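You operate a simulated robot arm through the tools that you are given. There is no shell and no other tool. Be economical: measure what you need, move in short steps, check, and stop when the job is done.

You run a simulated two-armed robot. Do the job below in one go: nothing can be reset, and whatever is moved stays where it is left.

JOB
Cap the black leg while holding it, then shake it at speed 1.
Fine: the white cap fits the chrome leg, the blue cap the black leg; stand it on the bed and raise the fence before the run; leave the fence up and the leg on the bed. Set down upright: what you pick out.

It is judged by the outcome, as a careful person would: the job done as asked, and still so three seconds after it is handed in. It fails if anything else is knocked over, pushed out of place, dropped, spilled or broken. A push-on lid holds only when it is set on centred and level and pressed home; a screw cap is set on level and turned clockwise until tight.

ROBOT AND FRAMES
Two 6-joint arms with two-finger parallel grippers on one trunk, on a base that drives. Base frame: it is fixed to the floor where the robot stands at the start and does not move with it; the origin is under the middle of the robot, x ahead of it, y to its left, z up; the surface under the hand at the start is at about z = 800. Lengths are in mm, angles in rad, forces in N, time in s.
The left shoulder is at the start at [60, 187, 1022], the right one opposite. With the tool pointing down near the work surface each hand reaches from about 280 to 640 mm from the robot's upright axis, wherever it stands, measured 20 degrees to its own side. Places, roughly: bed [600, 800, 800]; fence lever [300, 600, 700]; speed dial [300, 700, 700]. Payload 1.57 kg a hand.
The TCP of each hand is the grasp point between the finger pads, 30 mm short of the fingertips. In the tool frame z runs along the fingers and y along their closing line. The gripper opens to 110 mm. The fingers are 24 mm wide and 12 mm thick; the gripper's body (48 by 112 mm) begins 78 mm behind the TCP.
Orientation is that of the tool frame in the base frame, as a unit quaternion [w, x, y, z]. With the fingers straight down and closing along the base's y, the tool's x points along the base's -x, its y along +y and its z along -z.

CONTROLS
- The arms move only by the tool move_arm. It takes "left_moves", "right_moves" or both (then of equal length, played together; a hand with none holds still); each is a list of rows, each a list of 7 numbers: the turn, a rotation vector about the tool's x, y, z in rad, then the shift along the tool's x, y, z in mm, then the finger opening in mm, from 0 to 110. In form: [[ax, ay, az, x, y, z, fingers], ...]. A call has 1 to 20 rows; each row shifts and turns the commanded pose from where the row before left it, along the tool's axes as they then stand. A row lasts 0.2 s, in which the tool goes at most 50 mm and 0.15 rad; a call with a longer step from one row to the next is refused whole, and so is a gripper value outside its range. Where a pose cannot be reached the arm comes as near as it can. A force on the tool above 90 N (or 10 N above the force at the start of the call, whichever is more), or a blocked arm, ends the call early, and 0.2 s more pass. Each finger travels about 153 mm/s and halts on what it meets, pressing with about 40 N; the grip force reading is that of the motor and also rises with nothing between the fingers. The clock runs only during rows and for 0.2 s after the last one: add rows that do not move to give the fingers time. It gives the time, the measured TCP pose, the force on the tool (base axes), the opening and the grip force at its end, in the units of the frame above (readings bear some noise), with the torque about the TCP (base axes, N m) and any sound that the robot's microphone picked up, and new pictures: "pictures" is both (left out), scene, wrist or none (wrist: the cameras of the hands that moved).
- Cameras (640 x 400 px; columns grow to the right, rows downward): "scene" is now at [4.6, 50.3, 1572.4]; the picture's right is [0.57, -0.82, 0.00], its down [-0.61, -0.42, -0.67] and it looks along [0.55, 0.38, -0.74] (base axes); focal length 293 px, centre (320, 200). "left" rides on the left gripper at [70, -16, -141] in its tool frame; the picture's right is [0.23, 0.97, 0.00], its down [-0.86, 0.20, -0.48] and it looks along [-0.47, 0.11, 0.88] (tool axes); focal length 222 px, centre (320, 200). "right" rides on the right gripper at [70, 16, -141] in its tool frame; the picture's right is [-0.23, 0.97, 0.00], its down [-0.86, -0.20, -0.48] and it looks along [-0.47, -0.11, 0.88] (tool axes); focal length 222 px, centre (320, 200). There is no depth. A picture from a camera that has moved, and an enlarged one, comes with that camera's place and axes in the base frame and with its lens. The place of the scene camera against the robot may be out by one fixed shift of up to 12 mm in any direction.
- slide_trunk(by): slides the trunk up (or, below 0, down) by that many mm; the arms and the scene camera ride with it, the base frame stays. It gives what a move gives, with no picture.
- base_move(legs): drives the robot by 1 to 6 legs, each [ahead, left, turn to the left] in mm, mm and rad, along the robot's own axes; the way and the turn of a leg run together, so that a leg with both is an arc; at most 1500 mm and 3.142 rad a leg. The arms and the cameras ride along, it lands a little off, and it stops where it bumps. It gives what a move gives, and a new picture of the scene camera.
- turn_head(pan, tilt): turns the head with the scene camera to pan (to the left, within 1.501 rad either way) and tilt (down, from -0.506 to 1.204), counted from straight ahead of the robot. It gives what a move gives, and a new picture of the scene camera.
- enlarge(camera, box): a new picture of the part [left, top, right, bottom] of that camera's present view, enlarged. The clock stands still meanwhile.
- sign_off(): hands the job in; it is judged then, once.

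Work in short steps. Places have to be worked out from the pictures, the camera data and where the tool is seen: move nearer, look again, correct. Check each grasp and each placing, and mend what went wrong. You have 120 turns and 260 pictures in all, those below and enlarged ones among them. Open the grippers and draw the arms clear of the work before you hand the job in, unless the task says otherwise; then end with one line.

The tools are called after "Request:" as a command line: name --argument value ..., lists and objects as JSON in quotes. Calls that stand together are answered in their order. move_arm: Moves the arms, as the interface text tells. Its arguments: {"type":"object","properties":{"left_moves":{"type":"array","items":{"type":"array","items":{"type":"number"}}},"right_moves":{"type":"array","items":{"type":"array","items":{"type":"number"}}},"pictures":{"type":"string","enum":["both","scene","wrist","none"]}},"required":[]} The other tools are called the same way: slide_trunk (by) slides the trunk up or down; base_move (legs) drives the base; turn_head (pan, tilt) turns the head that bears the scene camera; enlarge (camera, box) takes an enlarged picture of a part of a camera's view; sign_off () hands the job in.

At the start:

```text
t: 0.0
left_ee_pos: [279.8, 332.0, 1068.5]
left_tool_rot: [0.0, 0.001, 1.0, 0.0]
left_force: [-0.4, 0.7, 0.1]
left_wrist_torque: [0.01, -0.03, 0.0]
left_grip_width: 109.9
left_grip_force: 0.0
right_ee_pos: [337.6, 68.1, 1081.1]
right_tool_rot: [0.0, 0.0, 1.0, 0.0]
right_force: [-0.7, 0.4, -0.4]
right_wrist_torque: [-0.01, 0.03, 0.03]
right_grip_width: 110.2
right_grip_force: 0.2
trunk travel left (down, up): [-650.0, 340.0]
robot x, y, heading: [3.4, -1.0, -0.005]
head pan, tilt: [0.602, 0.836]
```

scene: 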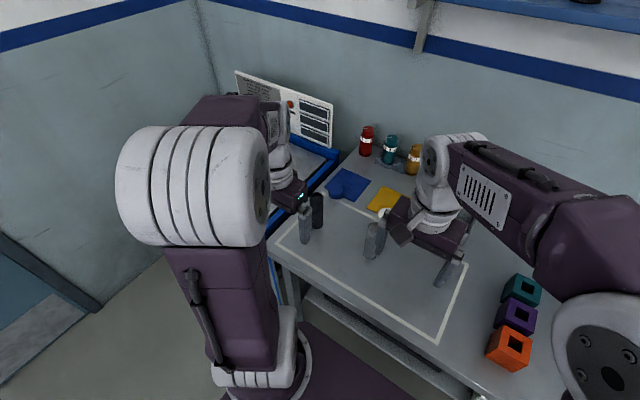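
right: 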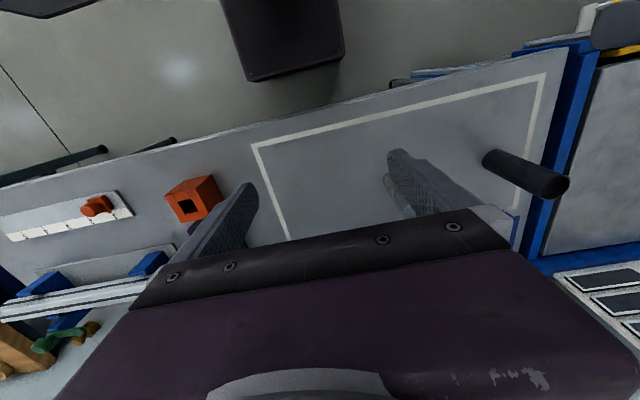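
left: 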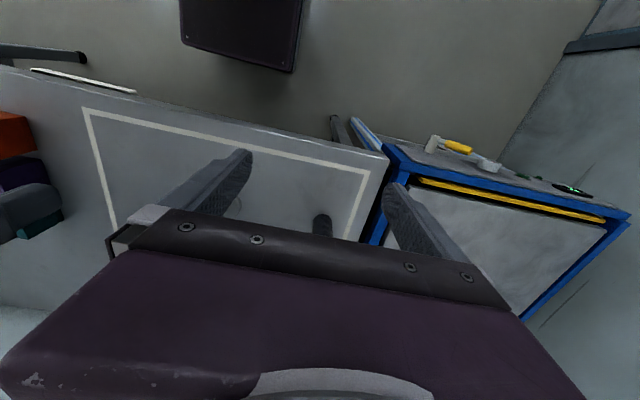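

The black leg seems to stand near the table's left edge; I look at the whole table for caps and at the shaker's panel.

Request:
turn_head --pan 0.0 --tilt 0.8

Request:
turn_head --pan 1.2 --tilt 0.7

Request:
turn_head --pan -0.7 --tilt 0.8

```text
t: 1.0
left_ee_pos: [280.5, 332.5, 1067.5]
left_tool_rot: [0.001, 0.0, 1.0, 0.0]
left_force: [0.0, -0.3, 0.5]
left_wrist_torque: [0.01, 0.04, 0.0]
left_grip_width: 109.9
left_grip_force: 0.0
right_ee_pos: [336.7, 68.1, 1081.2]
right_tool_rot: [0.0, 0.0, 1.0, 0.0]
right_force: [0.5, 0.7, -0.9]
right_wrist_torque: [0.02, -0.01, 0.02]
right_grip_width: 110.0
right_grip_force: 0.1
trunk travel left (down, up): [-650.0, 340.0]
robot x, y, heading: [0.1, 3.0, 0.0]
head pan, tilt: [0.0, 0.799]
camera scene: at [20.3, 5.7, 1575.3], right [0.0, -1.0, 0.0], down [-0.72, 0.0, -0.7], along [0.7, 0.0, -0.72], focal length 293 px, centre (320, 200)
```

scene: 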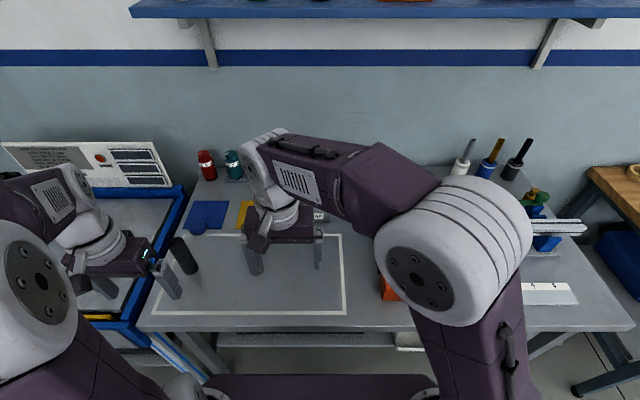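

```text
t: 2.4
left_ee_pos: [280.2, 333.2, 1068.6]
left_tool_rot: [-0.001, 0.0, 1.0, 0.0]
left_force: [-0.1, -0.1, -0.1]
left_wrist_torque: [0.02, -0.01, -0.01]
left_grip_width: 110.0
left_grip_force: 0.1
right_ee_pos: [337.0, 67.9, 1081.8]
right_tool_rot: [-0.001, -0.001, 1.0, 0.0]
right_force: [0.1, 0.4, 0.1]
right_wrist_torque: [0.0, -0.01, 0.02]
right_grip_width: 109.8
right_grip_force: 0.1
trunk travel left (down, up): [-650.0, 340.0]
robot x, y, heading: [-1.3, -1.0, -0.002]
head pan, tilt: [1.201, 0.7]
camera scene: at [-29.5, 84.8, 1583.6], right [0.93, -0.36, 0.0], down [-0.23, -0.6, -0.76], along [0.28, 0.71, -0.64], focal length 293 px, centre (320, 200)
```

scene: 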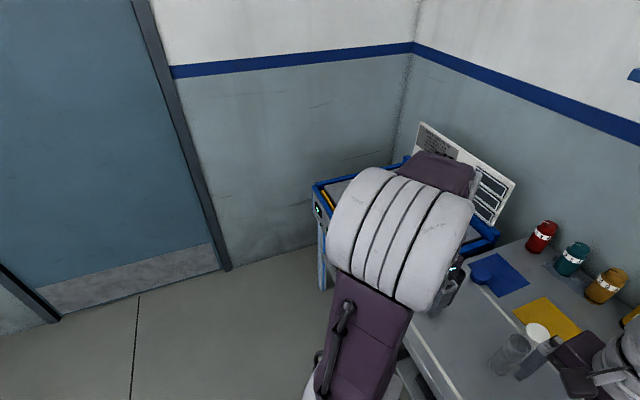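

```text
t: 4.3
left_ee_pos: [280.0, 331.8, 1068.5]
left_tool_rot: [0.0, 0.0, 1.0, 0.0]
left_force: [-0.4, 0.2, -0.3]
left_wrist_torque: [0.0, 0.01, 0.0]
left_grip_width: 110.0
left_grip_force: 0.0
right_ee_pos: [336.8, 67.5, 1081.6]
right_tool_rot: [0.0, 0.0, 1.0, 0.0]
right_force: [0.4, -0.3, 0.6]
right_wrist_torque: [-0.01, 0.01, 0.0]
right_grip_width: 110.2
right_grip_force: 0.0
trunk travel left (down, up): [-650.0, 340.0]
robot x, y, heading: [-1.1, 2.0, 0.001]
head pan, tilt: [-0.7, 0.799]
camera scene: at [1.4, -46.3, 1575.4], right [-0.64, -0.77, 0.0], down [-0.55, 0.46, -0.7], along [0.53, -0.45, -0.72], focal length 293 px, centre (320, 200)
```

scene: 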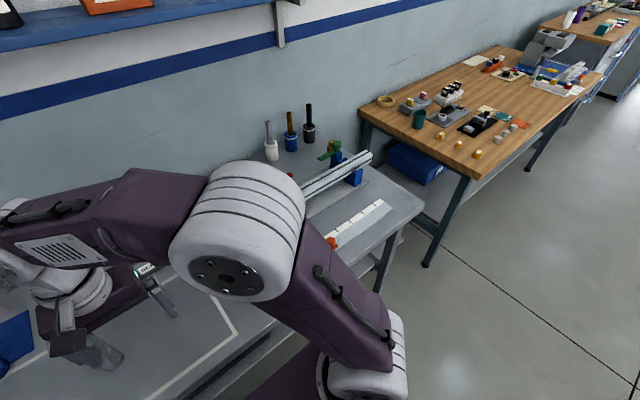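

The chrome leg stands under the right hand, the blue cap lies on the blue mat. I draw the right hand away to the right and the left one back, and look again.

Request:
move_arm --right_moves '[[0, 0, 0, 0, -45, 0, 110], [0, 0, 0, 0, -45, 0, 110], [0, 0, 0, 0, -45, 0, 110], [0, 0, 0, 0, -45, 0, 110], [0, 0, 0, 0, -45, 0, 110], [0, 0, 0, 0, -45, 0, 110]]' --left_moves '[[0, 0, 0, 0, 45, -20, 110], [0, 0, 0, 0, 45, -20, 110], [0, 0, 0, 0, 45, -20, 110], [0, 0, 0, 0, 0, -20, 110], [0, 0, 0, 0, 0, 0, 110], [0, 0, 0, 0, 0, 0, 110]]' --pictures "none"

Request:
turn_head --pan 0.5 --tilt 0.85

```text
t: 5.7
left_ee_pos: [278.7, 466.6, 1149.2]
left_tool_rot: [0.0, 0.0, 1.0, 0.0]
left_force: [-0.5, -0.5, 0.4]
left_wrist_torque: [0.04, -0.03, 0.02]
left_grip_width: 110.0
left_grip_force: 0.0
right_ee_pos: [337.4, -204.5, 1083.6]
right_tool_rot: [-0.001, -0.001, 1.0, -0.001]
right_force: [0.5, -0.3, 0.1]
right_wrist_torque: [0.02, -0.02, -0.01]
right_grip_width: 109.6
right_grip_force: 0.1
trunk travel left (down, up): [-650.0, 340.0]
robot x, y, heading: [1.9, -0.6, 0.003]
head pan, tilt: [-0.7, 0.799]
```

```text
t: 7.1
left_ee_pos: [278.5, 469.3, 1148.0]
left_tool_rot: [0.0, 0.0, 1.0, 0.0]
left_force: [0.9, -0.6, 0.3]
left_wrist_torque: [-0.01, 0.01, -0.01]
left_grip_width: 110.1
left_grip_force: 0.1
right_ee_pos: [337.1, -202.5, 1082.8]
right_tool_rot: [0.0, 0.001, 1.0, -0.001]
right_force: [0.0, -0.9, -0.1]
right_wrist_torque: [0.0, -0.01, 0.01]
right_grip_width: 110.1
right_grip_force: 0.1
trunk travel left (down, up): [-650.0, 340.0]
robot x, y, heading: [1.0, 2.1, 0.002]
head pan, tilt: [0.499, 0.85]
camera scene: at [8.3, 43.0, 1571.3], right [0.48, -0.88, 0.0], down [-0.66, -0.36, -0.66], along [0.58, 0.32, -0.75], focal length 293 px, centre (320, 200)
```

scene: 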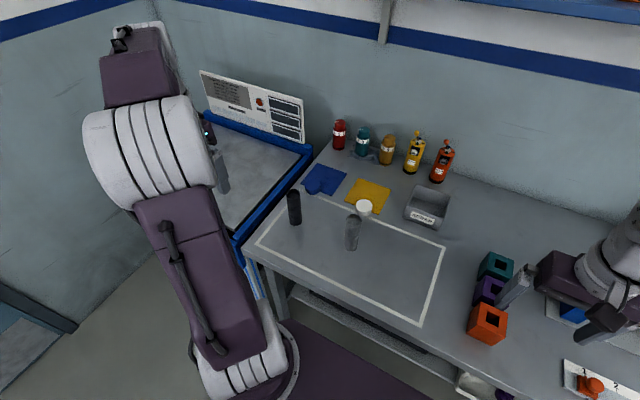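

Request:
enlarge --camera "scene" --box '[270, 140, 430, 260]'

Request:
enlarge --camera "scene" --box '[180, 60, 340, 160]'

Request:
enlarge --camera "left" --box '[0, 0, 640, 400]'

```text
3.33 times, centred on (350, 200) of scene
camera zoom: at [8.3, 43.0, 1571.3], right [0.48, -0.88, 0.0], down [-0.66, -0.36, -0.66], along [0.58, 0.32, -0.75], focal length 976 px, centre (220, 200)
```

zoom: 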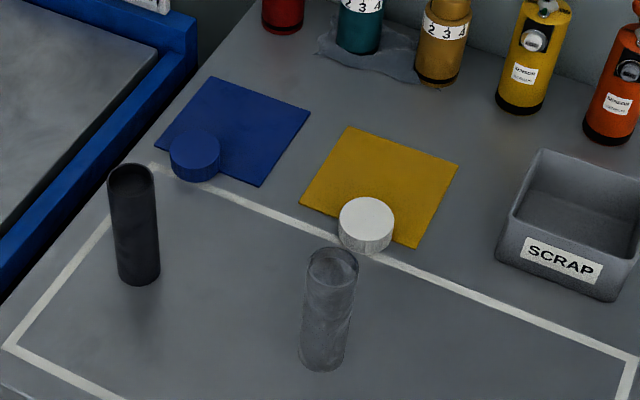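

```text
4.00 times, centred on (260, 110) of scene
camera zoom: at [8.3, 43.0, 1571.3], right [0.48, -0.88, 0.0], down [-0.66, -0.36, -0.66], along [0.58, 0.32, -0.75], focal length 1171 px, centre (560, 560)
```

zoom: 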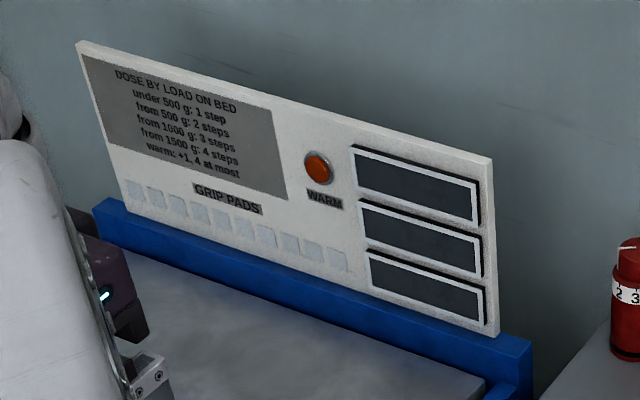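

```text
1.00 times, centred on (320, 200) of left (not enlarged: the box is as wide or as high as the picture)
camera zoom: at [209.0, 451.5, 1289.6], right [-0.23, 0.97, 0.0], down [0.86, 0.2, 0.48], along [0.47, 0.11, -0.88], focal length 222 px, centre (320, 200)
```

zoom: 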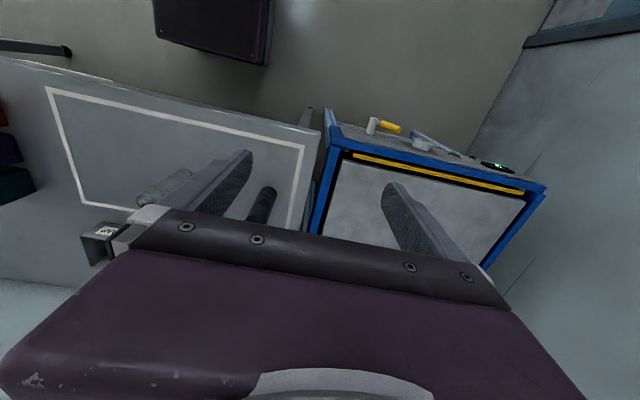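

I look down to see how much room the base has to the table before driving nearer.

Request:
turn_head --pan 0.0 --tilt 1.2

Request:
turn_head --pan 1.0 --tilt 1.1

```text
t: 8.0
left_ee_pos: [278.9, 468.6, 1146.5]
left_tool_rot: [-0.001, 0.0, 1.0, -0.001]
left_force: [0.1, -0.2, 1.0]
left_wrist_torque: [-0.03, -0.03, 0.02]
left_grip_width: 110.0
left_grip_force: 0.1
right_ee_pos: [338.7, -203.2, 1081.3]
right_tool_rot: [0.0, 0.0, 1.0, 0.0]
right_force: [0.3, -0.7, -0.1]
right_wrist_torque: [0.02, -0.02, -0.05]
right_grip_width: 109.9
right_grip_force: 0.1
trunk travel left (down, up): [-650.0, 340.0]
robot x, y, heading: [-0.5, 0.8, -0.001]
head pan, tilt: [0.0, 1.201]
camera scene: at [-4.4, 5.7, 1547.7], right [0.0, -1.0, 0.0], down [-0.93, 0.0, -0.36], along [0.36, 0.0, -0.93], focal length 293 px, centre (320, 200)
```

scene: 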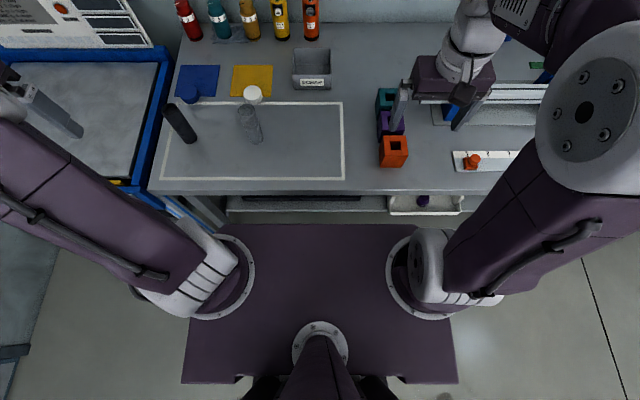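

```text
t: 9.3
left_ee_pos: [278.7, 467.7, 1147.6]
left_tool_rot: [0.0, 0.0, 1.0, 0.001]
left_force: [0.4, 0.6, 0.5]
left_wrist_torque: [0.0, 0.0, 0.05]
left_grip_width: 110.1
left_grip_force: 0.0
right_ee_pos: [338.6, -203.1, 1082.2]
right_tool_rot: [0.0, 0.0, 1.0, 0.0]
right_force: [-0.2, 0.4, -0.2]
right_wrist_torque: [0.02, -0.03, -0.02]
right_grip_width: 110.1
right_grip_force: 0.1
trunk travel left (down, up): [-650.0, 340.0]
robot x, y, heading: [-1.0, 0.5, 0.001]
head pan, tilt: [1.0, 1.1]
camera scene: at [-26.2, 58.6, 1553.6], right [0.84, -0.54, 0.0], down [-0.48, -0.75, -0.45], along [0.25, 0.38, -0.89], focal length 293 px, centre (320, 200)
```

scene: 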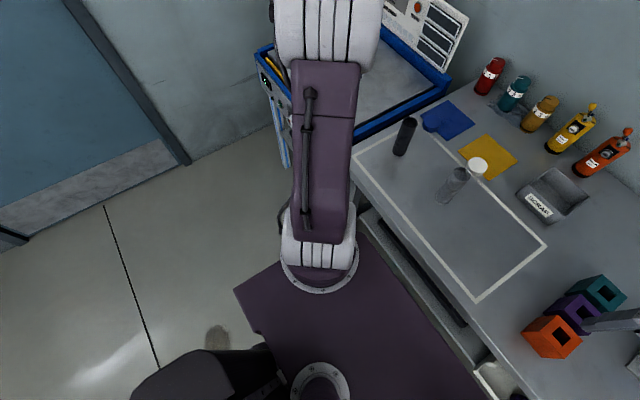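

Base has roughly 100 mm to the table edge. I shift left and a little ahead so the right hand can reach the blue cap (about [631, 417]).

Request:
base_move --legs '[[0, 380, 0], [60, 0, 0]]'

Request:
turn_head --pan 0.0 --tilt 1.15

```text
t: 12.2
left_ee_pos: [336.9, 847.8, 1148.8]
left_tool_rot: [0.001, 0.0, 1.0, -0.001]
left_force: [0.2, 1.1, 0.7]
left_wrist_torque: [0.02, 0.0, -0.03]
left_grip_width: 110.1
left_grip_force: 0.1
right_ee_pos: [395.0, 177.0, 1082.9]
right_tool_rot: [0.001, 0.0, 1.0, 0.0]
right_force: [-1.0, 0.6, 0.4]
right_wrist_torque: [0.0, 0.02, 0.0]
right_grip_width: 110.4
right_grip_force: 0.0
trunk travel left (down, up): [-650.0, 340.0]
robot x, y, heading: [58.5, 378.6, 0.003]
head pan, tilt: [1.0, 1.1]
camera scene: at [30.8, 439.2, 1553.6], right [0.84, -0.54, 0.0], down [-0.48, -0.75, -0.45], along [0.25, 0.38, -0.89], focal length 293 px, centre (320, 200)
```

scene: 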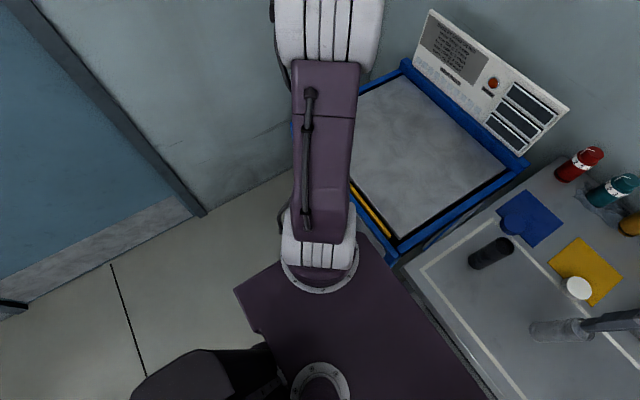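

```text
t: 13.5
left_ee_pos: [337.3, 848.7, 1148.9]
left_tool_rot: [0.0, 0.0, 1.0, 0.0]
left_force: [-0.4, 0.1, 1.1]
left_wrist_torque: [0.01, 0.03, -0.02]
left_grip_width: 110.1
left_grip_force: 0.1
right_ee_pos: [397.4, 178.5, 1083.5]
right_tool_rot: [0.0, 0.0, 1.0, 0.001]
right_force: [-0.4, -0.4, 0.8]
right_wrist_torque: [0.04, 0.01, 0.0]
right_grip_width: 110.1
right_grip_force: 0.0
trunk travel left (down, up): [-650.0, 340.0]
robot x, y, heading: [60.8, 380.3, -0.002]
head pan, tilt: [0.0, 1.15]
camera scene: at [58.8, 386.4, 1550.5], right [0.0, -1.0, 0.0], down [-0.91, 0.0, -0.41], along [0.41, 0.0, -0.91], focal length 293 px, centre (320, 200)
```

scene: 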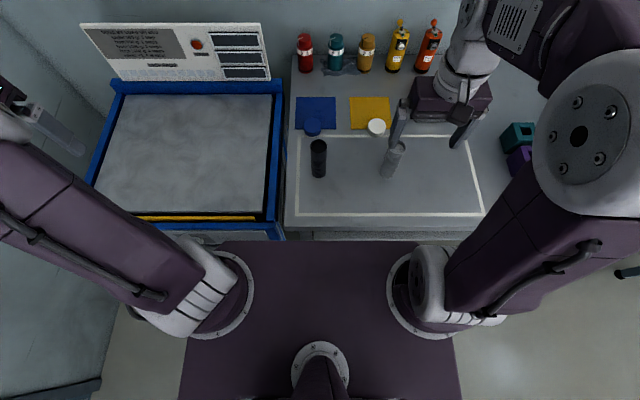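

Base reached [60, 380]. I zoom in on cap and leg to see how the cap fastens and refine positions.

Request:
enlarge --camera "scene" --box '[290, 85, 370, 185]'

Request:
enlarge --camera "left" --box '[0, 0, 639, 399]'

```text
4.00 times, centred on (330, 135) of scene
camera zoom: at [58.8, 386.4, 1550.5], right [0.0, -1.0, 0.0], down [-0.91, 0.0, -0.41], along [0.41, 0.0, -0.91], focal length 1171 px, centre (280, 460)
```

zoom: 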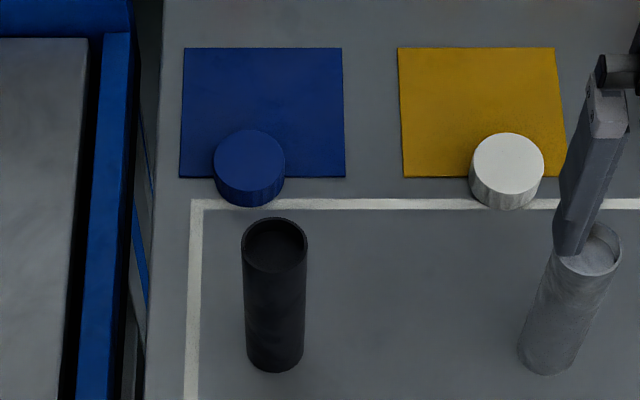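

```text
1.00 times, centred on (320, 200) of left (not enlarged: the box is as wide or as high as the picture)
camera zoom: at [268.5, 832.3, 1289.6], right [-0.23, 0.97, 0.0], down [0.86, 0.2, 0.48], along [0.47, 0.11, -0.88], focal length 222 px, centre (320, 200)
```

zoom: 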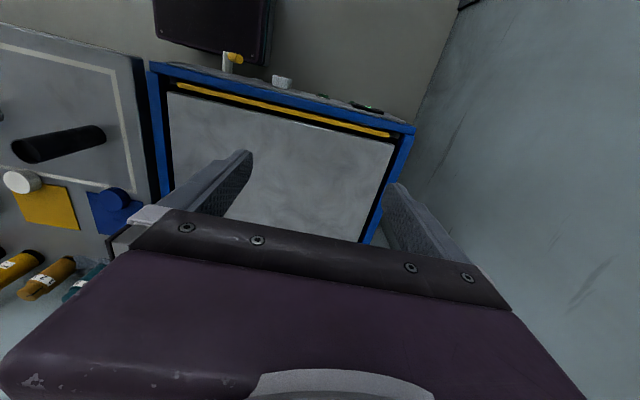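

The cap is ~55 mm wide, ~20 tall at about [638, 410]; the leg ~42 wide, 133 tall at [486, 391]. I drive 100 mm left so the right hand can reach the cap straight down, then move above it.

Request:
base_move --legs '[[0, 100, 0]]'

Request:
move_arm --right_moves '[[0, 0, 0, -40, 22, 0, 110], [0, 0, 0, -40, 22, 0, 110], [0, 0, 0, -40, 22, 0, 110], [0, 0, 0, -40, 22, 0, 110], [0, 0, 0, -40, 22, 0, 110], [0, 0, 0, -38, 22, 0, 110], [0, 0, 0, 0, 0, 40, 110], [0, 0, 0, 0, 0, 40, 110], [0, 0, 0, 0, 0, 40, 110]]'

```text
t: 14.7
left_ee_pos: [337.1, 949.2, 1147.5]
left_tool_rot: [0.0, 0.001, 1.0, 0.0]
left_force: [-0.3, -0.9, -0.1]
left_wrist_torque: [-0.02, 0.01, 0.02]
left_grip_width: 109.9
left_grip_force: 0.0
right_ee_pos: [396.6, 277.7, 1083.0]
right_tool_rot: [0.0, 0.001, 1.0, 0.0]
right_force: [0.1, 0.4, 0.8]
right_wrist_torque: [-0.03, 0.02, 0.01]
right_grip_width: 109.9
right_grip_force: 0.0
trunk travel left (down, up): [-650.0, 340.0]
robot x, y, heading: [58.6, 482.0, 0.002]
head pan, tilt: [0.0, 1.15]
camera scene: at [58.3, 486.2, 1550.5], right [0.0, -1.0, 0.0], down [-0.91, 0.0, -0.41], along [0.41, 0.0, -0.91], focal length 293 px, centre (320, 200)
```

scene: 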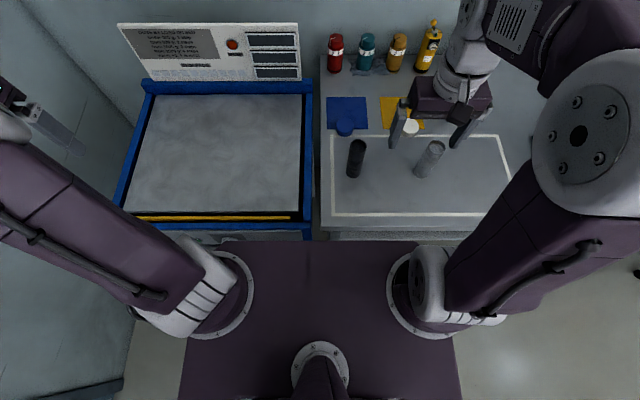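

```text
t: 16.7
left_ee_pos: [337.1, 950.3, 1147.6]
left_tool_rot: [0.0, 0.0, 1.0, 0.0]
left_force: [0.4, -0.4, 0.0]
left_wrist_torque: [-0.02, 0.05, 0.0]
left_grip_width: 109.8
left_grip_force: 0.1
right_ee_pos: [612.9, 404.5, 953.7]
right_tool_rot: [0.001, 0.001, 1.0, 0.0]
right_force: [0.6, 0.0, -0.1]
right_wrist_torque: [0.0, 0.02, -0.03]
right_grip_width: 109.8
right_grip_force: 0.1
right hand out of reach, approached as far as the arm can: row 6
trunk travel left (down, up): [-650.0, 340.0]
robot x, y, heading: [56.2, 481.2, 0.002]
head pan, tilt: [0.0, 1.15]
camera scene: at [58.5, 486.4, 1550.5], right [0.0, -1.0, 0.0], down [-0.91, 0.0, -0.41], along [0.41, 0.0, -0.91], focal length 293 px, centre (320, 200)
camera right: at [542.7, 422.4, 1094.2], right [0.23, 0.97, 0.0], down [0.85, -0.2, 0.48], along [0.47, -0.11, -0.88], focal length 222 px, centre (320, 200)
```

scene: 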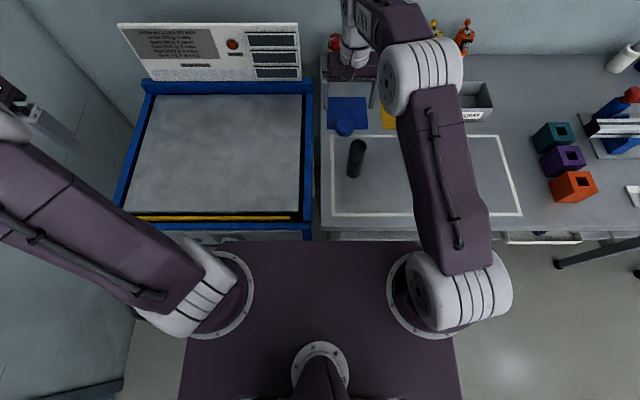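
right: 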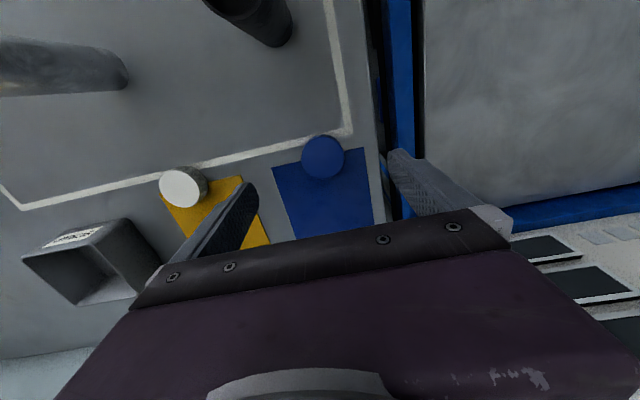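

Wrist view puts the cap at about [630, 406]. I lower and shift forward in steps, then look again.

Request:
move_arm --right_moves '[[0, 0, 0, 0, 0, 40, 110], [0, 0, 0, -9, 1, 30, 110], [0, 0, 0, -8, 1, 5, 110], [0, 0, 0, 0, 0, 0, 110]]' --pictures "wrist"

```text
t: 17.7
left_ee_pos: [337.5, 949.7, 1148.2]
left_tool_rot: [0.0, 0.0, 1.0, 0.0]
left_force: [0.3, -0.1, -0.2]
left_wrist_torque: [0.03, -0.03, -0.01]
left_grip_width: 109.7
left_grip_force: 0.1
right_ee_pos: [628.6, 407.1, 879.6]
right_tool_rot: [-0.001, 0.0, 1.0, 0.001]
right_force: [1.3, -1.1, -0.7]
right_wrist_torque: [0.01, -0.01, -0.01]
right_grip_width: 109.9
right_grip_force: 0.1
trunk travel left (down, up): [-650.0, 340.0]
robot x, y, heading: [59.8, 479.1, -0.004]
head pan, tilt: [0.0, 1.15]
camera right: at [560.2, 424.2, 1019.5], right [0.23, 0.97, 0.0], down [0.86, -0.2, 0.48], along [0.47, -0.11, -0.88], focal length 222 px, centre (320, 200)
```

right: 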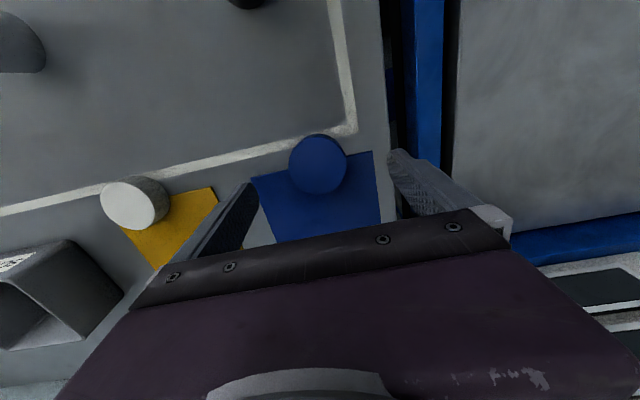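

Cap at [628, 406], matching the hand. Lower to z≈834 (fingertips just above the mat) and close.

Request:
move_arm --right_moves '[[0, 0, 0, 0, 0, 25, 110], [0, 0, 0, 0, 0, 20, 110], [0, 0, 0, 0, 0, 0, 80], [0, 0, 0, 0, 0, 0, 60], [0, 0, 0, 0, 0, 0, 45], [0, 0, 0, 0, 0, 0, 45]]' --pictures "wrist"

```text
t: 19.1
left_ee_pos: [337.7, 949.4, 1147.6]
left_tool_rot: [0.0, 0.0, 1.0, 0.0]
left_force: [0.2, -0.6, -0.5]
left_wrist_torque: [0.0, -0.02, 0.01]
left_grip_width: 110.1
left_grip_force: 0.2
right_ee_pos: [629.0, 407.9, 834.2]
right_tool_rot: [0.0, 0.0, 1.0, 0.0]
right_force: [-0.1, -0.4, 0.0]
right_wrist_torque: [-0.03, 0.01, -0.03]
right_grip_width: 53.8
right_grip_force: 40.1
trunk travel left (down, up): [-650.0, 340.0]
robot x, y, heading: [57.9, 481.0, 0.005]
head pan, tilt: [0.0, 1.15]
camera right: at [559.6, 423.9, 974.8], right [0.23, 0.97, 0.0], down [0.86, -0.2, 0.48], along [0.47, -0.11, -0.88], focal length 222 px, centre (320, 200)
```

right: 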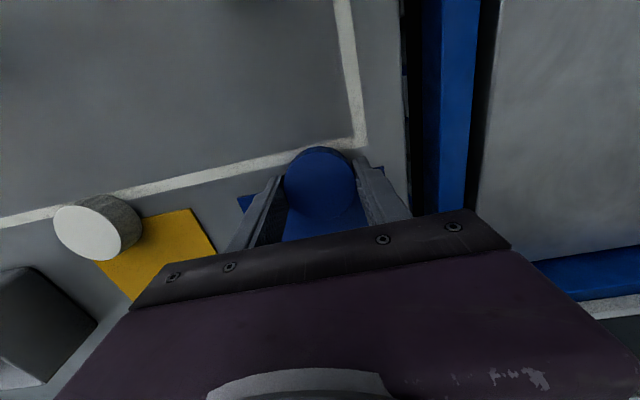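

Cap gripped (53.8 mm, 40 N). Lift straight up and draw the hand back.

Request:
move_arm --right_moves '[[0, 0, 0, 0, 0, -20, 45], [0, 0, 0, 0, 0, -45, 45], [0, 0, 0, 0, 0, -45, 45], [0, 0, 0, 0, 0, -45, 45], [0, 0, 0, 0, 0, -45, 45], [0, 0, 0, 0, 0, -40, 45], [0, 0, 0, 40, -25, 0, 45], [0, 0, 0, 40, -25, 0, 45], [0, 0, 0, 40, -25, 0, 45], [0, 0, 0, 40, -25, 0, 45], [0, 0, 0, 40, -25, 0, 45], [0, 0, 0, 0, 0, 0, 45]]'

```text
t: 21.7
left_ee_pos: [337.7, 949.3, 1147.4]
left_tool_rot: [0.0, 0.0, 1.0, -0.001]
left_force: [0.1, -0.6, -0.5]
left_wrist_torque: [0.01, -0.05, 0.0]
left_grip_width: 110.1
left_grip_force: 0.1
right_ee_pos: [611.2, 402.7, 1067.8]
right_tool_rot: [-0.001, 0.0, 1.0, -0.001]
right_force: [-0.3, 0.7, -0.7]
right_wrist_torque: [-0.01, 0.01, -0.01]
right_grip_width: 53.8
right_grip_force: 40.0
right hand out of reach, approached as far as the arm can: row 5, 6, 7, 8, 9, 10, 11
trunk travel left (down, up): [-650.0, 340.0]
robot x, y, heading: [61.1, 480.9, 0.001]
head pan, tilt: [0.0, 1.15]
camera scene: at [58.4, 486.5, 1550.5], right [0.0, -1.0, 0.0], down [-0.91, 0.0, -0.41], along [0.41, 0.0, -0.91], focal length 293 px, centre (320, 200)
camera right: at [541.9, 419.8, 1208.6], right [0.23, 0.97, 0.0], down [0.86, -0.2, 0.48], along [0.46, -0.11, -0.88], focal length 222 px, centre (320, 200)
```

scene: 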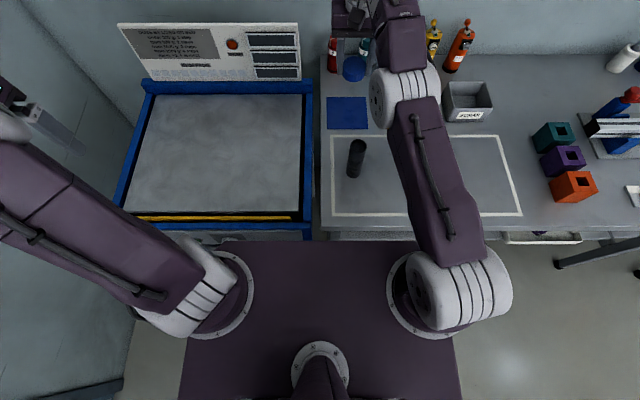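
right: 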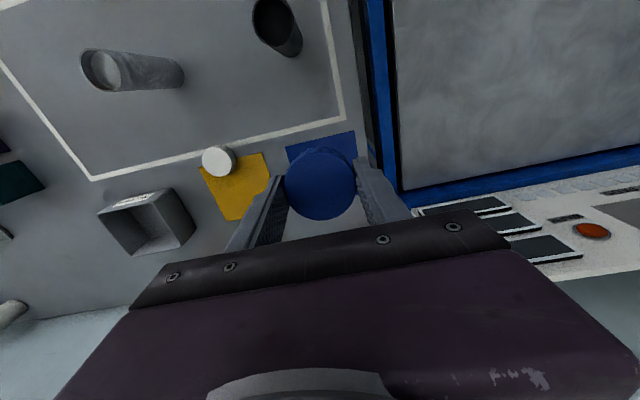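

The arm only stopped short at its reach limit; cap is held level. I draw it back now.

Request:
move_arm --right_moves '[[0, 0, 0, 40, -15, 10, 45], [0, 0, 0, 40, -25, 0, 45], [0, 0, 0, 40, -25, 0, 45], [0, 0, 0, 40, -25, 0, 45], [0, 0, 0, 40, -25, 0, 45], [0, 0, 0, 0, 0, 0, 45]]' --pictures "none"

```text
t: 23.1
left_ee_pos: [337.4, 948.1, 1148.3]
left_tool_rot: [0.0, 0.0, 1.0, 0.0]
left_force: [0.1, 0.0, -1.2]
left_wrist_torque: [-0.03, -0.01, 0.03]
left_grip_width: 110.1
left_grip_force: 0.0
right_ee_pos: [609.5, 402.8, 1068.3]
right_tool_rot: [0.0, 0.0, 1.0, 0.0]
right_force: [0.1, 0.7, -0.4]
right_wrist_torque: [-0.03, -0.01, 0.0]
right_grip_width: 54.0
right_grip_force: 39.9
right hand out of reach, approached as far as the arm can: row 1, 2, 3, 4, 5
trunk travel left (down, up): [-650.0, 340.0]
robot x, y, heading: [60.2, 482.1, -0.002]
head pan, tilt: [0.0, 1.15]
```

Still held at the limit; I try moving down first to unlock the elbow.

Request:
move_arm --right_moves '[[0, 0, 0, 0, 0, 20, 45], [0, 0, 0, 0, 0, 30, 45], [0, 0, 0, 0, 0, 30, 45]]' --pictures "none"

```text
t: 23.9
left_ee_pos: [338.8, 949.9, 1147.7]
left_tool_rot: [0.0, 0.0, 1.0, 0.0]
left_force: [-0.4, -0.4, -0.3]
left_wrist_torque: [0.0, 0.01, -0.02]
left_grip_width: 110.1
left_grip_force: 0.1
right_ee_pos: [632.6, 408.0, 992.5]
right_tool_rot: [-0.001, 0.0, 1.0, 0.0]
right_force: [-0.2, 0.1, 0.2]
right_wrist_torque: [0.0, 0.0, -0.02]
right_grip_width: 53.7
right_grip_force: 40.1
right hand out of reach, approached as far as the arm can: row 1, 2, 3
trunk travel left (down, up): [-650.0, 340.0]
robot x, y, heading: [62.0, 480.0, 0.0]
head pan, tilt: [0.0, 1.15]
```

It came down; now draw back at this height (z≈990, above the leg's top).

Request:
move_arm --right_moves '[[0, 0, 0, 30, -10, 5, 45], [0, 0, 0, 40, -25, 0, 45], [0, 0, 0, 40, -25, 0, 45], [0, 0, 0, 40, -25, 0, 45], [0, 0, 0, 0, 0, 0, 45]]' --pictures "none"

```text
t: 25.1
left_ee_pos: [337.4, 949.6, 1148.2]
left_tool_rot: [0.0, 0.0, 1.0, 0.0]
left_force: [-0.3, 0.7, 0.0]
left_wrist_torque: [0.04, 0.0, 0.01]
left_grip_width: 110.2
left_grip_force: 0.1
right_ee_pos: [632.0, 395.7, 1001.2]
right_tool_rot: [-0.001, 0.0, 1.0, 0.0]
right_force: [-0.3, -0.2, -0.8]
right_wrist_torque: [0.02, -0.01, 0.0]
right_grip_width: 53.7
right_grip_force: 40.0
right hand out of reach, approached as far as the arm can: row 1, 2, 3, 4
trunk travel left (down, up): [-650.0, 340.0]
robot x, y, heading: [58.0, 479.1, 0.0]
head pan, tilt: [0.0, 1.15]
```

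The elbow seems locked near full stretch. I go lower to where it was well in reach, then back a little, then up.

Request:
move_arm --right_moves '[[0, 0, 0, 0, 0, 40, 45], [0, 0, 0, 0, 0, 45, 45], [0, 0, 0, 15, 0, 0, 45], [0, 0, 0, 20, -10, 0, 45], [0, 0, 0, 0, -30, -10, 45], [0, 0, 0, 0, 0, 0, 45]]' --pictures "none"

```text
t: 26.5
left_ee_pos: [338.3, 949.9, 1146.9]
left_tool_rot: [0.0, 0.001, 1.0, 0.0]
left_force: [-0.5, 0.0, 0.8]
left_wrist_torque: [0.0, 0.01, -0.01]
left_grip_width: 110.1
left_grip_force: 0.0
right_ee_pos: [649.6, 367.6, 931.2]
right_tool_rot: [-0.002, 0.0, 1.0, -0.002]
right_force: [-0.3, 0.3, -0.6]
right_wrist_torque: [-0.03, 0.01, -0.02]
right_grip_width: 53.7
right_grip_force: 39.9
right hand out of reach, approached as far as the arm can: row 1, 2, 3, 4, 5
trunk travel left (down, up): [-650.0, 340.0]
robot x, y, heading: [59.5, 481.7, -0.003]
head pan, tilt: [0.0, 1.15]
```

The arm is riding on its straight-elbow limit. I let a few still rows pass to see if it converges, then read again.

Request:
move_arm --right_moves '[[0, 0, 0, 0, 0, 0, 45], [0, 0, 0, 0, 0, 0, 45], [0, 0, 0, 0, 0, 0, 45], [0, 0, 0, 0, 0, 0, 45]]' --pictures "scene"

```text
t: 27.5
left_ee_pos: [336.2, 950.2, 1147.3]
left_tool_rot: [0.0, 0.0, 1.0, 0.001]
left_force: [-0.8, 0.3, -0.2]
left_wrist_torque: [-0.01, 0.0, 0.01]
left_grip_width: 110.0
left_grip_force: 0.0
right_ee_pos: [649.6, 365.7, 929.7]
right_tool_rot: [-0.002, 0.0, 1.0, 0.0]
right_force: [-0.4, -0.2, -0.1]
right_wrist_torque: [-0.03, 0.01, -0.04]
right_grip_width: 53.7
right_grip_force: 39.9
trunk travel left (down, up): [-650.0, 340.0]
robot x, y, heading: [60.1, 483.2, -0.002]
head pan, tilt: [0.0, 1.15]
camera scene: at [58.4, 486.5, 1550.5], right [0.0, -1.0, 0.0], down [-0.91, 0.0, -0.41], along [0.41, 0.0, -0.91], focal length 293 px, centre (320, 200)
```

scene: 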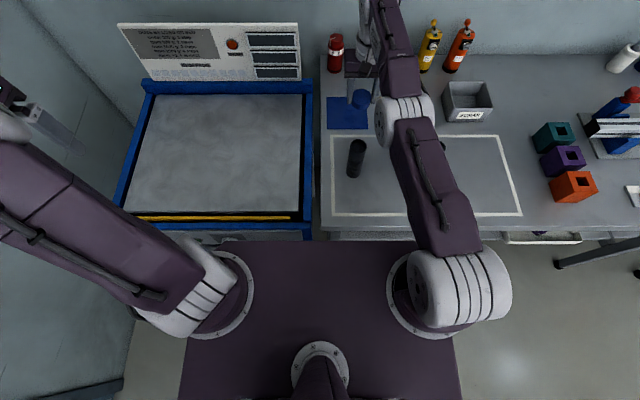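

Commands rebase on the measured pose, so this is a straight-elbow singularity. I try very small inward steps to see whether it creeps off.

Request:
move_arm --right_moves '[[0, 0, 0, 2, 0, 2, 45], [0, 0, 0, 3, 0, 3, 45], [0, 0, 0, 4, 0, 4, 45], [0, 0, 0, 6, 0, 6, 45], [0, 0, 0, 10, 0, 10, 45], [0, 0, 0, 15, 0, 15, 45]]' --pictures "none"

```text
t: 28.9
left_ee_pos: [337.4, 948.7, 1147.4]
left_tool_rot: [-0.001, 0.001, 1.0, 0.0]
left_force: [-0.4, -0.5, 0.2]
left_wrist_torque: [-0.01, -0.01, 0.03]
left_grip_width: 110.0
left_grip_force: 0.1
right_ee_pos: [651.0, 372.3, 891.1]
right_tool_rot: [0.0, 0.0, 1.0, 0.0]
right_force: [0.3, 0.0, 0.2]
right_wrist_torque: [0.0, -0.06, 0.01]
right_grip_width: 53.5
right_grip_force: 40.0
right hand out of reach, approached as far as the arm can: row 2, 3, 4, 5, 6
trunk travel left (down, up): [-650.0, 340.0]
robot x, y, heading: [58.3, 483.0, 0.003]
head pan, tilt: [0.0, 1.15]
```

I try an upward-and-back motion instead (the other tangential direction) to bend the elbow.

Request:
move_arm --right_moves '[[0, 0, 0, 20, 0, -30, 45], [0, 0, 0, 30, 0, -30, 45], [0, 0, 0, 30, 0, -30, 45], [0, 0, 0, 30, -10, 0, 45], [0, 0, 0, 0, 0, 0, 45]]' --pictures "none"

```text
t: 30.1
left_ee_pos: [337.5, 949.2, 1147.2]
left_tool_rot: [0.0, 0.0, 1.0, 0.0]
left_force: [-0.1, -0.1, 0.8]
left_wrist_torque: [-0.01, -0.01, 0.01]
left_grip_width: 109.9
left_grip_force: 0.1
right_ee_pos: [640.8, 378.4, 974.7]
right_tool_rot: [-0.001, 0.0, 1.0, 0.001]
right_force: [0.0, 0.6, 0.1]
right_wrist_torque: [-0.03, -0.02, -0.01]
right_grip_width: 53.8
right_grip_force: 39.9
right hand out of reach, approached as far as the arm can: row 1, 2, 3, 4
trunk travel left (down, up): [-650.0, 340.0]
robot x, y, heading: [61.4, 479.2, -0.0]
head pan, tilt: [0.0, 1.15]
```

Still stuck. A pitch of the hand makes the solver use the elbow; I tilt the fingers outward a bit, which needs the wrist drawn in.

Request:
move_arm --right_moves '[[0, -0.12, 0, 10, 0, 0, 45], [0, -0.12, 0, 10, 0, 0, 45], [0, -0.12, 0, 10, 0, 0, 45], [0, 0, 0, 0, 0, 0, 45]]' --pictures "none"

```text
t: 31.1
left_ee_pos: [338.2, 948.6, 1146.6]
left_tool_rot: [0.0, 0.0, 1.0, 0.001]
left_force: [-0.1, -0.4, -0.9]
left_wrist_torque: [0.03, 0.01, 0.0]
left_grip_width: 110.4
left_grip_force: 0.1
right_ee_pos: [691.1, 390.8, 1007.9]
right_tool_rot: [0.118, 0.0, 0.993, -0.001]
right_force: [0.0, 0.1, 0.0]
right_wrist_torque: [0.01, -0.01, 0.02]
right_grip_width: 54.1
right_grip_force: 39.6
right hand out of reach, approached as far as the arm can: row 1, 2, 3
trunk travel left (down, up): [-650.0, 340.0]
robot x, y, heading: [61.1, 482.0, -0.001]
head pan, tilt: [0.0, 1.15]
```

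Orientation followed but not position. I tilt the other way (fingers inward) with the hand drawn back.

Request:
move_arm --right_moves '[[0, 0.14, 0, 45, 0, 10, 45], [0, 0.14, 0, 45, 0, 10, 45], [0, 0.14, 0, 45, 0, 10, 45], [0, 0.14, 0, 45, 0, 0, 45], [0, 0, 0, 0, 0, 0, 45]]' --pictures "scene"

```text
t: 32.3
left_ee_pos: [338.7, 948.4, 1148.1]
left_tool_rot: [0.0, 0.0, 1.0, 0.0]
left_force: [-0.5, -0.2, -0.9]
left_wrist_torque: [-0.01, 0.01, 0.02]
left_grip_width: 110.0
left_grip_force: 0.1
right_ee_pos: [546.8, 394.5, 981.2]
right_tool_rot: [-0.161, 0.0, 0.987, 0.0]
right_force: [-0.1, 0.7, 0.4]
right_wrist_torque: [-0.03, 0.0, -0.02]
right_grip_width: 53.9
right_grip_force: 40.4
right hand out of reach, approached as far as the arm can: row 1, 2
trunk travel left (down, up): [-650.0, 340.0]
robot x, y, heading: [58.6, 481.5, 0.001]
head pan, tilt: [0.0, 1.15]
camera scene: at [59.0, 486.5, 1550.5], right [0.0, -1.0, 0.0], down [-0.91, 0.0, -0.41], along [0.41, 0.0, -0.91], focal length 293 px, centre (320, 200)
```

scene: 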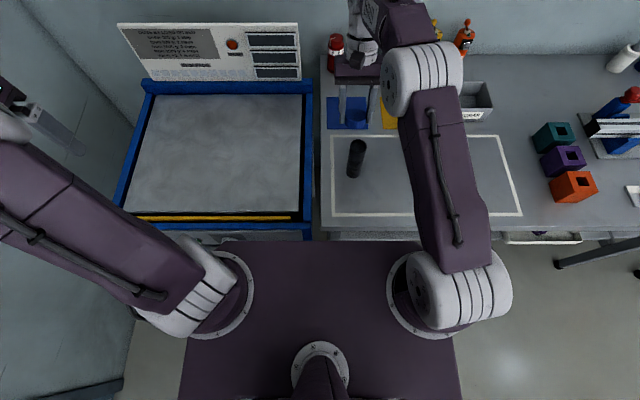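

Unlocked — the last rows were reachable. Raise a little and draw further back while still tilted, then level.

Request:
move_arm --right_moves '[[0, 0, 0, 10, 0, -30, 45], [0, 0, 0, 25, -10, -30, 45], [0, 0, 0, 40, -20, 0, 45], [0, 0, 0, 40, -20, 0, 45], [0, -0.11, 0, 20, -20, 0, 45], [0, -0.11, 0, 20, -20, 0, 45], [0, -0.102, 0, 0, 0, 0, 45], [0, 0, 0, 0, 0, 0, 45]]' --pictures "none"

```text
t: 34.1
left_ee_pos: [337.9, 949.5, 1148.5]
left_tool_rot: [0.0, 0.0, 1.0, 0.0]
left_force: [-0.9, -0.1, 0.6]
left_wrist_torque: [0.0, -0.01, 0.01]
left_grip_width: 109.9
left_grip_force: 0.1
right_ee_pos: [417.0, 304.2, 1085.1]
right_tool_rot: [0.0, 0.0, 1.0, 0.0]
right_force: [-0.6, 0.5, -0.7]
right_wrist_torque: [0.01, 0.05, 0.01]
right_grip_width: 53.7
right_grip_force: 39.7
trunk travel left (down, up): [-650.0, 340.0]
robot x, y, heading: [57.6, 481.6, 0.001]
head pan, tilt: [0.0, 1.15]
```

Free now; cap still held. Drive right to [60, 300] so both hands can meet at the leg, then tilt the left hand so its fingers point forward-down.

Request:
base_move --legs '[[0, -181, 0]]'

Request:
move_arm --left_moves '[[0, -0.146, 0, 0, -45, 0, 110], [0, -0.146, 0, 0, -45, 0, 110], [0, -0.146, 0, 0, -45, 0, 110], [0, -0.146, 0, 0, -45, 0, 110], [0, -0.146, 0, 0, -45, 0, 110], [0, -0.143, 0, 0, -45, 0, 110], [0, 0, 0, 0, -45, 0, 110], [0, 0, 0, 0, -45, 0, 110], [0, 0, 0, 0, 0, 0, 110]]'

```text
t: 35.6
left_ee_pos: [337.3, 766.8, 1147.4]
left_tool_rot: [0.0, -0.001, 1.0, 0.0]
left_force: [0.0, 0.0, -0.7]
left_wrist_torque: [-0.03, 0.02, 0.01]
left_grip_width: 110.0
left_grip_force: 0.0
right_ee_pos: [417.5, 123.0, 1085.2]
right_tool_rot: [0.0, -0.001, 1.0, -0.001]
right_force: [1.3, 0.0, -0.1]
right_wrist_torque: [0.01, 0.0, 0.0]
right_grip_width: 54.1
right_grip_force: 40.3
trunk travel left (down, up): [-650.0, 340.0]
robot x, y, heading: [60.5, 300.5, 0.004]
head pan, tilt: [0.0, 1.15]
camera scene: at [58.5, 305.4, 1550.5], right [0.0, -1.0, 0.0], down [-0.91, 0.0, -0.41], along [0.41, 0.0, -0.91], focal length 293 px, centre (320, 200)
```

scene: 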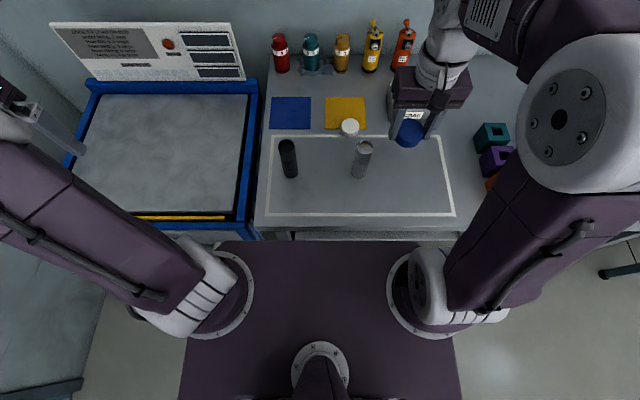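

```text
t: 37.6
left_ee_pos: [462.4, 525.1, 1115.1]
left_tool_rot: [0.423, -0.001, 0.906, 0.0]
left_force: [0.7, 0.6, -0.1]
left_wrist_torque: [-0.02, 0.0, -0.01]
left_grip_width: 110.1
left_grip_force: 0.1
left hand out of reach, approached as far as the arm can: row 3, 4, 5, 6, 7, 8
right_ee_pos: [416.7, 123.3, 1083.8]
right_tool_rot: [-0.002, -0.001, 1.0, 0.0]
right_force: [0.0, -0.8, -0.5]
right_wrist_torque: [0.01, 0.01, -0.02]
right_grip_width: 53.5
right_grip_force: 40.1
trunk travel left (down, up): [-650.0, 340.0]
robot x, y, heading: [52.1, 297.7, 0.005]
head pan, tilt: [0.0, 1.15]
camera scene: at [58.3, 304.8, 1550.5], right [0.0, -1.0, 0.0], down [-0.91, 0.0, -0.41], along [0.41, 0.0, -0.91], focal length 293 px, centre (320, 200)
camera left: at [308.3, 507.6, 1153.7], right [-0.15, 0.97, -0.17], down [0.18, 0.2, 0.96], along [0.97, 0.11, -0.21], focal length 222 px, centre (320, 200)
```

scene: 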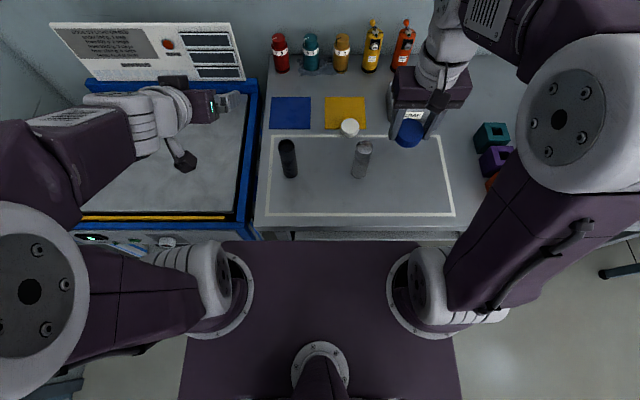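
left: 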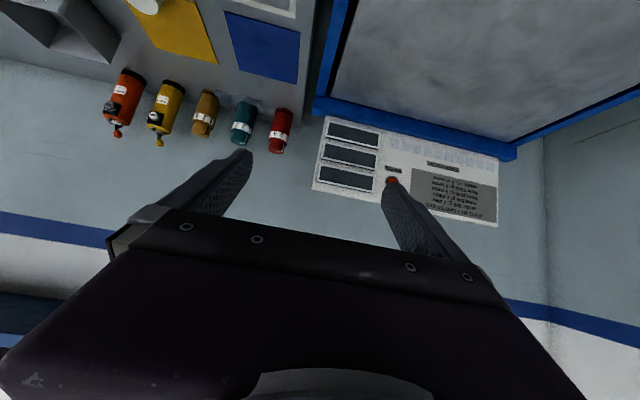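

The hand reached the 50° pitch, but couldn't come that close in. I'll come at the leg from above: move over it to [486, 391, 1100] and look.

Request:
move_arm --left_moves '[[0, 0, 0, -1, -34, 7, 110], [0, 0, 0, -1, -34, 7, 110], [0, 0, 0, -1, -33, 7, 110], [0, 0, 0, -1, -33, 7, 110], [0, 0, 0, 0, 0, 0, 110]]'

```text
t: 38.8
left_ee_pos: [484.3, 390.9, 1100.9]
left_tool_rot: [0.424, -0.002, 0.906, 0.001]
left_force: [0.2, 0.2, 0.4]
left_wrist_torque: [-0.03, 0.02, 0.01]
left_grip_width: 110.0
left_grip_force: 0.0
right_ee_pos: [416.7, 123.0, 1085.1]
right_tool_rot: [-0.002, -0.001, 1.0, -0.001]
right_force: [-1.2, 0.1, -0.4]
right_wrist_torque: [0.0, 0.0, -0.03]
right_grip_width: 53.8
right_grip_force: 39.3
trunk travel left (down, up): [-650.0, 340.0]
robot x, y, heading: [59.8, 296.6, 0.004]
head pan, tilt: [0.0, 1.15]
camera scene: at [57.9, 305.0, 1550.5], right [0.0, -1.0, 0.0], down [-0.91, 0.0, -0.41], along [0.41, 0.0, -0.91], focal length 293 px, centre (320, 200)
camera left: at [332.0, 374.4, 1138.0], right [-0.15, 0.97, -0.17], down [0.18, 0.2, 0.96], along [0.97, 0.11, -0.21], focal length 222 px, centre (320, 200)
```

scene: 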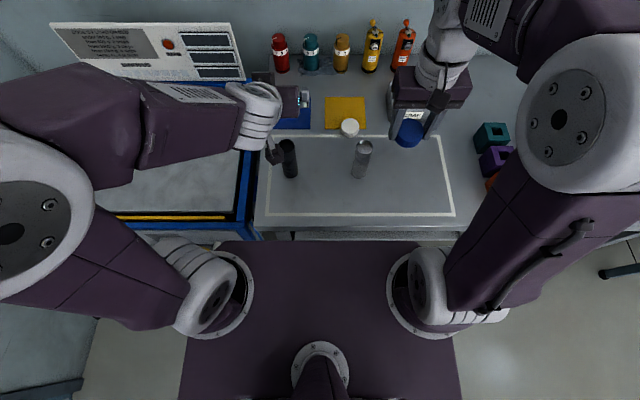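
left: 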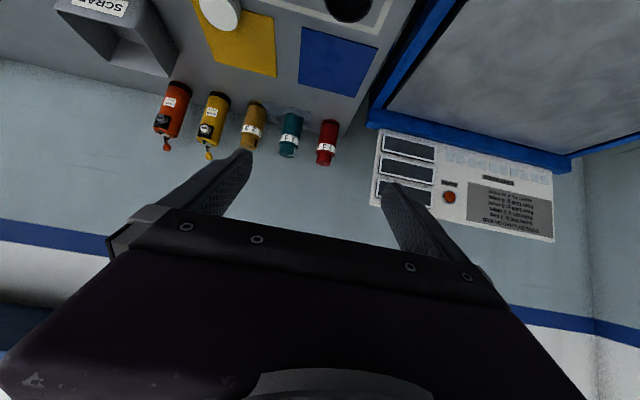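

Leg top seen at about [484, 388], under the hand. Descend 110 mm vertically and check.

Request:
move_arm --left_moves '[[0, 0, 0, 30.6, -1, 25.7, 110], [0, 0, 0, 30.6, 0, 25.7, 110], [0, 0, 0, 23, 0, 19.3, 110], [0, 0, 0, 0, 0, 0, 110]]'

```text
t: 39.8
left_ee_pos: [497.1, 382.9, 994.5]
left_tool_rot: [0.422, -0.001, 0.907, 0.001]
left_force: [-0.1, -0.1, 0.0]
left_wrist_torque: [-0.06, 0.04, 0.0]
left_grip_width: 109.8
left_grip_force: 0.0
left hand out of reach, approached as far as the arm can: row 2, 3
right_ee_pos: [416.7, 123.7, 1084.3]
right_tool_rot: [-0.002, -0.002, 1.0, -0.001]
right_force: [0.2, 0.0, 0.2]
right_wrist_torque: [0.0, 0.01, 0.03]
right_grip_width: 53.8
right_grip_force: 40.1
trunk travel left (down, up): [-650.0, 340.0]
robot x, y, heading: [56.4, 299.6, 0.004]
head pan, tilt: [0.0, 1.15]
camera scene: at [57.8, 304.5, 1550.5], right [0.0, -1.0, 0.0], down [-0.91, 0.0, -0.41], along [0.41, 0.0, -0.91], focal length 293 px, centre (320, 200)
camera left: at [343.5, 366.1, 1031.9], right [-0.15, 0.97, -0.17], down [0.18, 0.2, 0.96], along [0.97, 0.11, -0.21], focal length 222 px, centre (320, 200)
```

scene: 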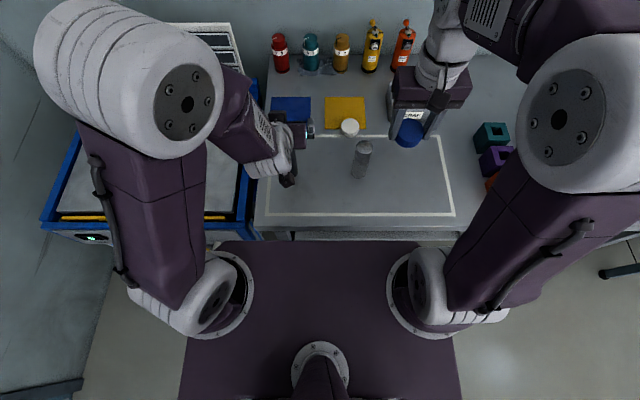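
left: 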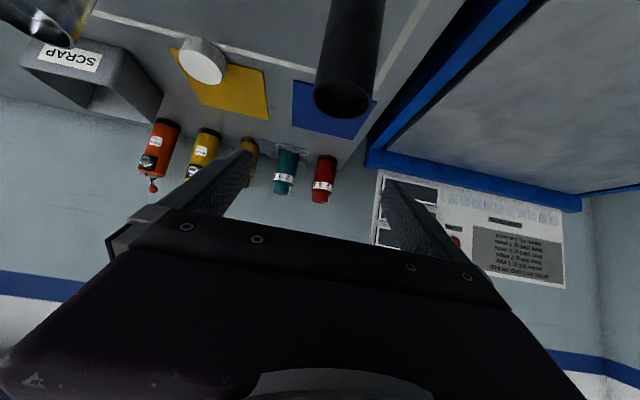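

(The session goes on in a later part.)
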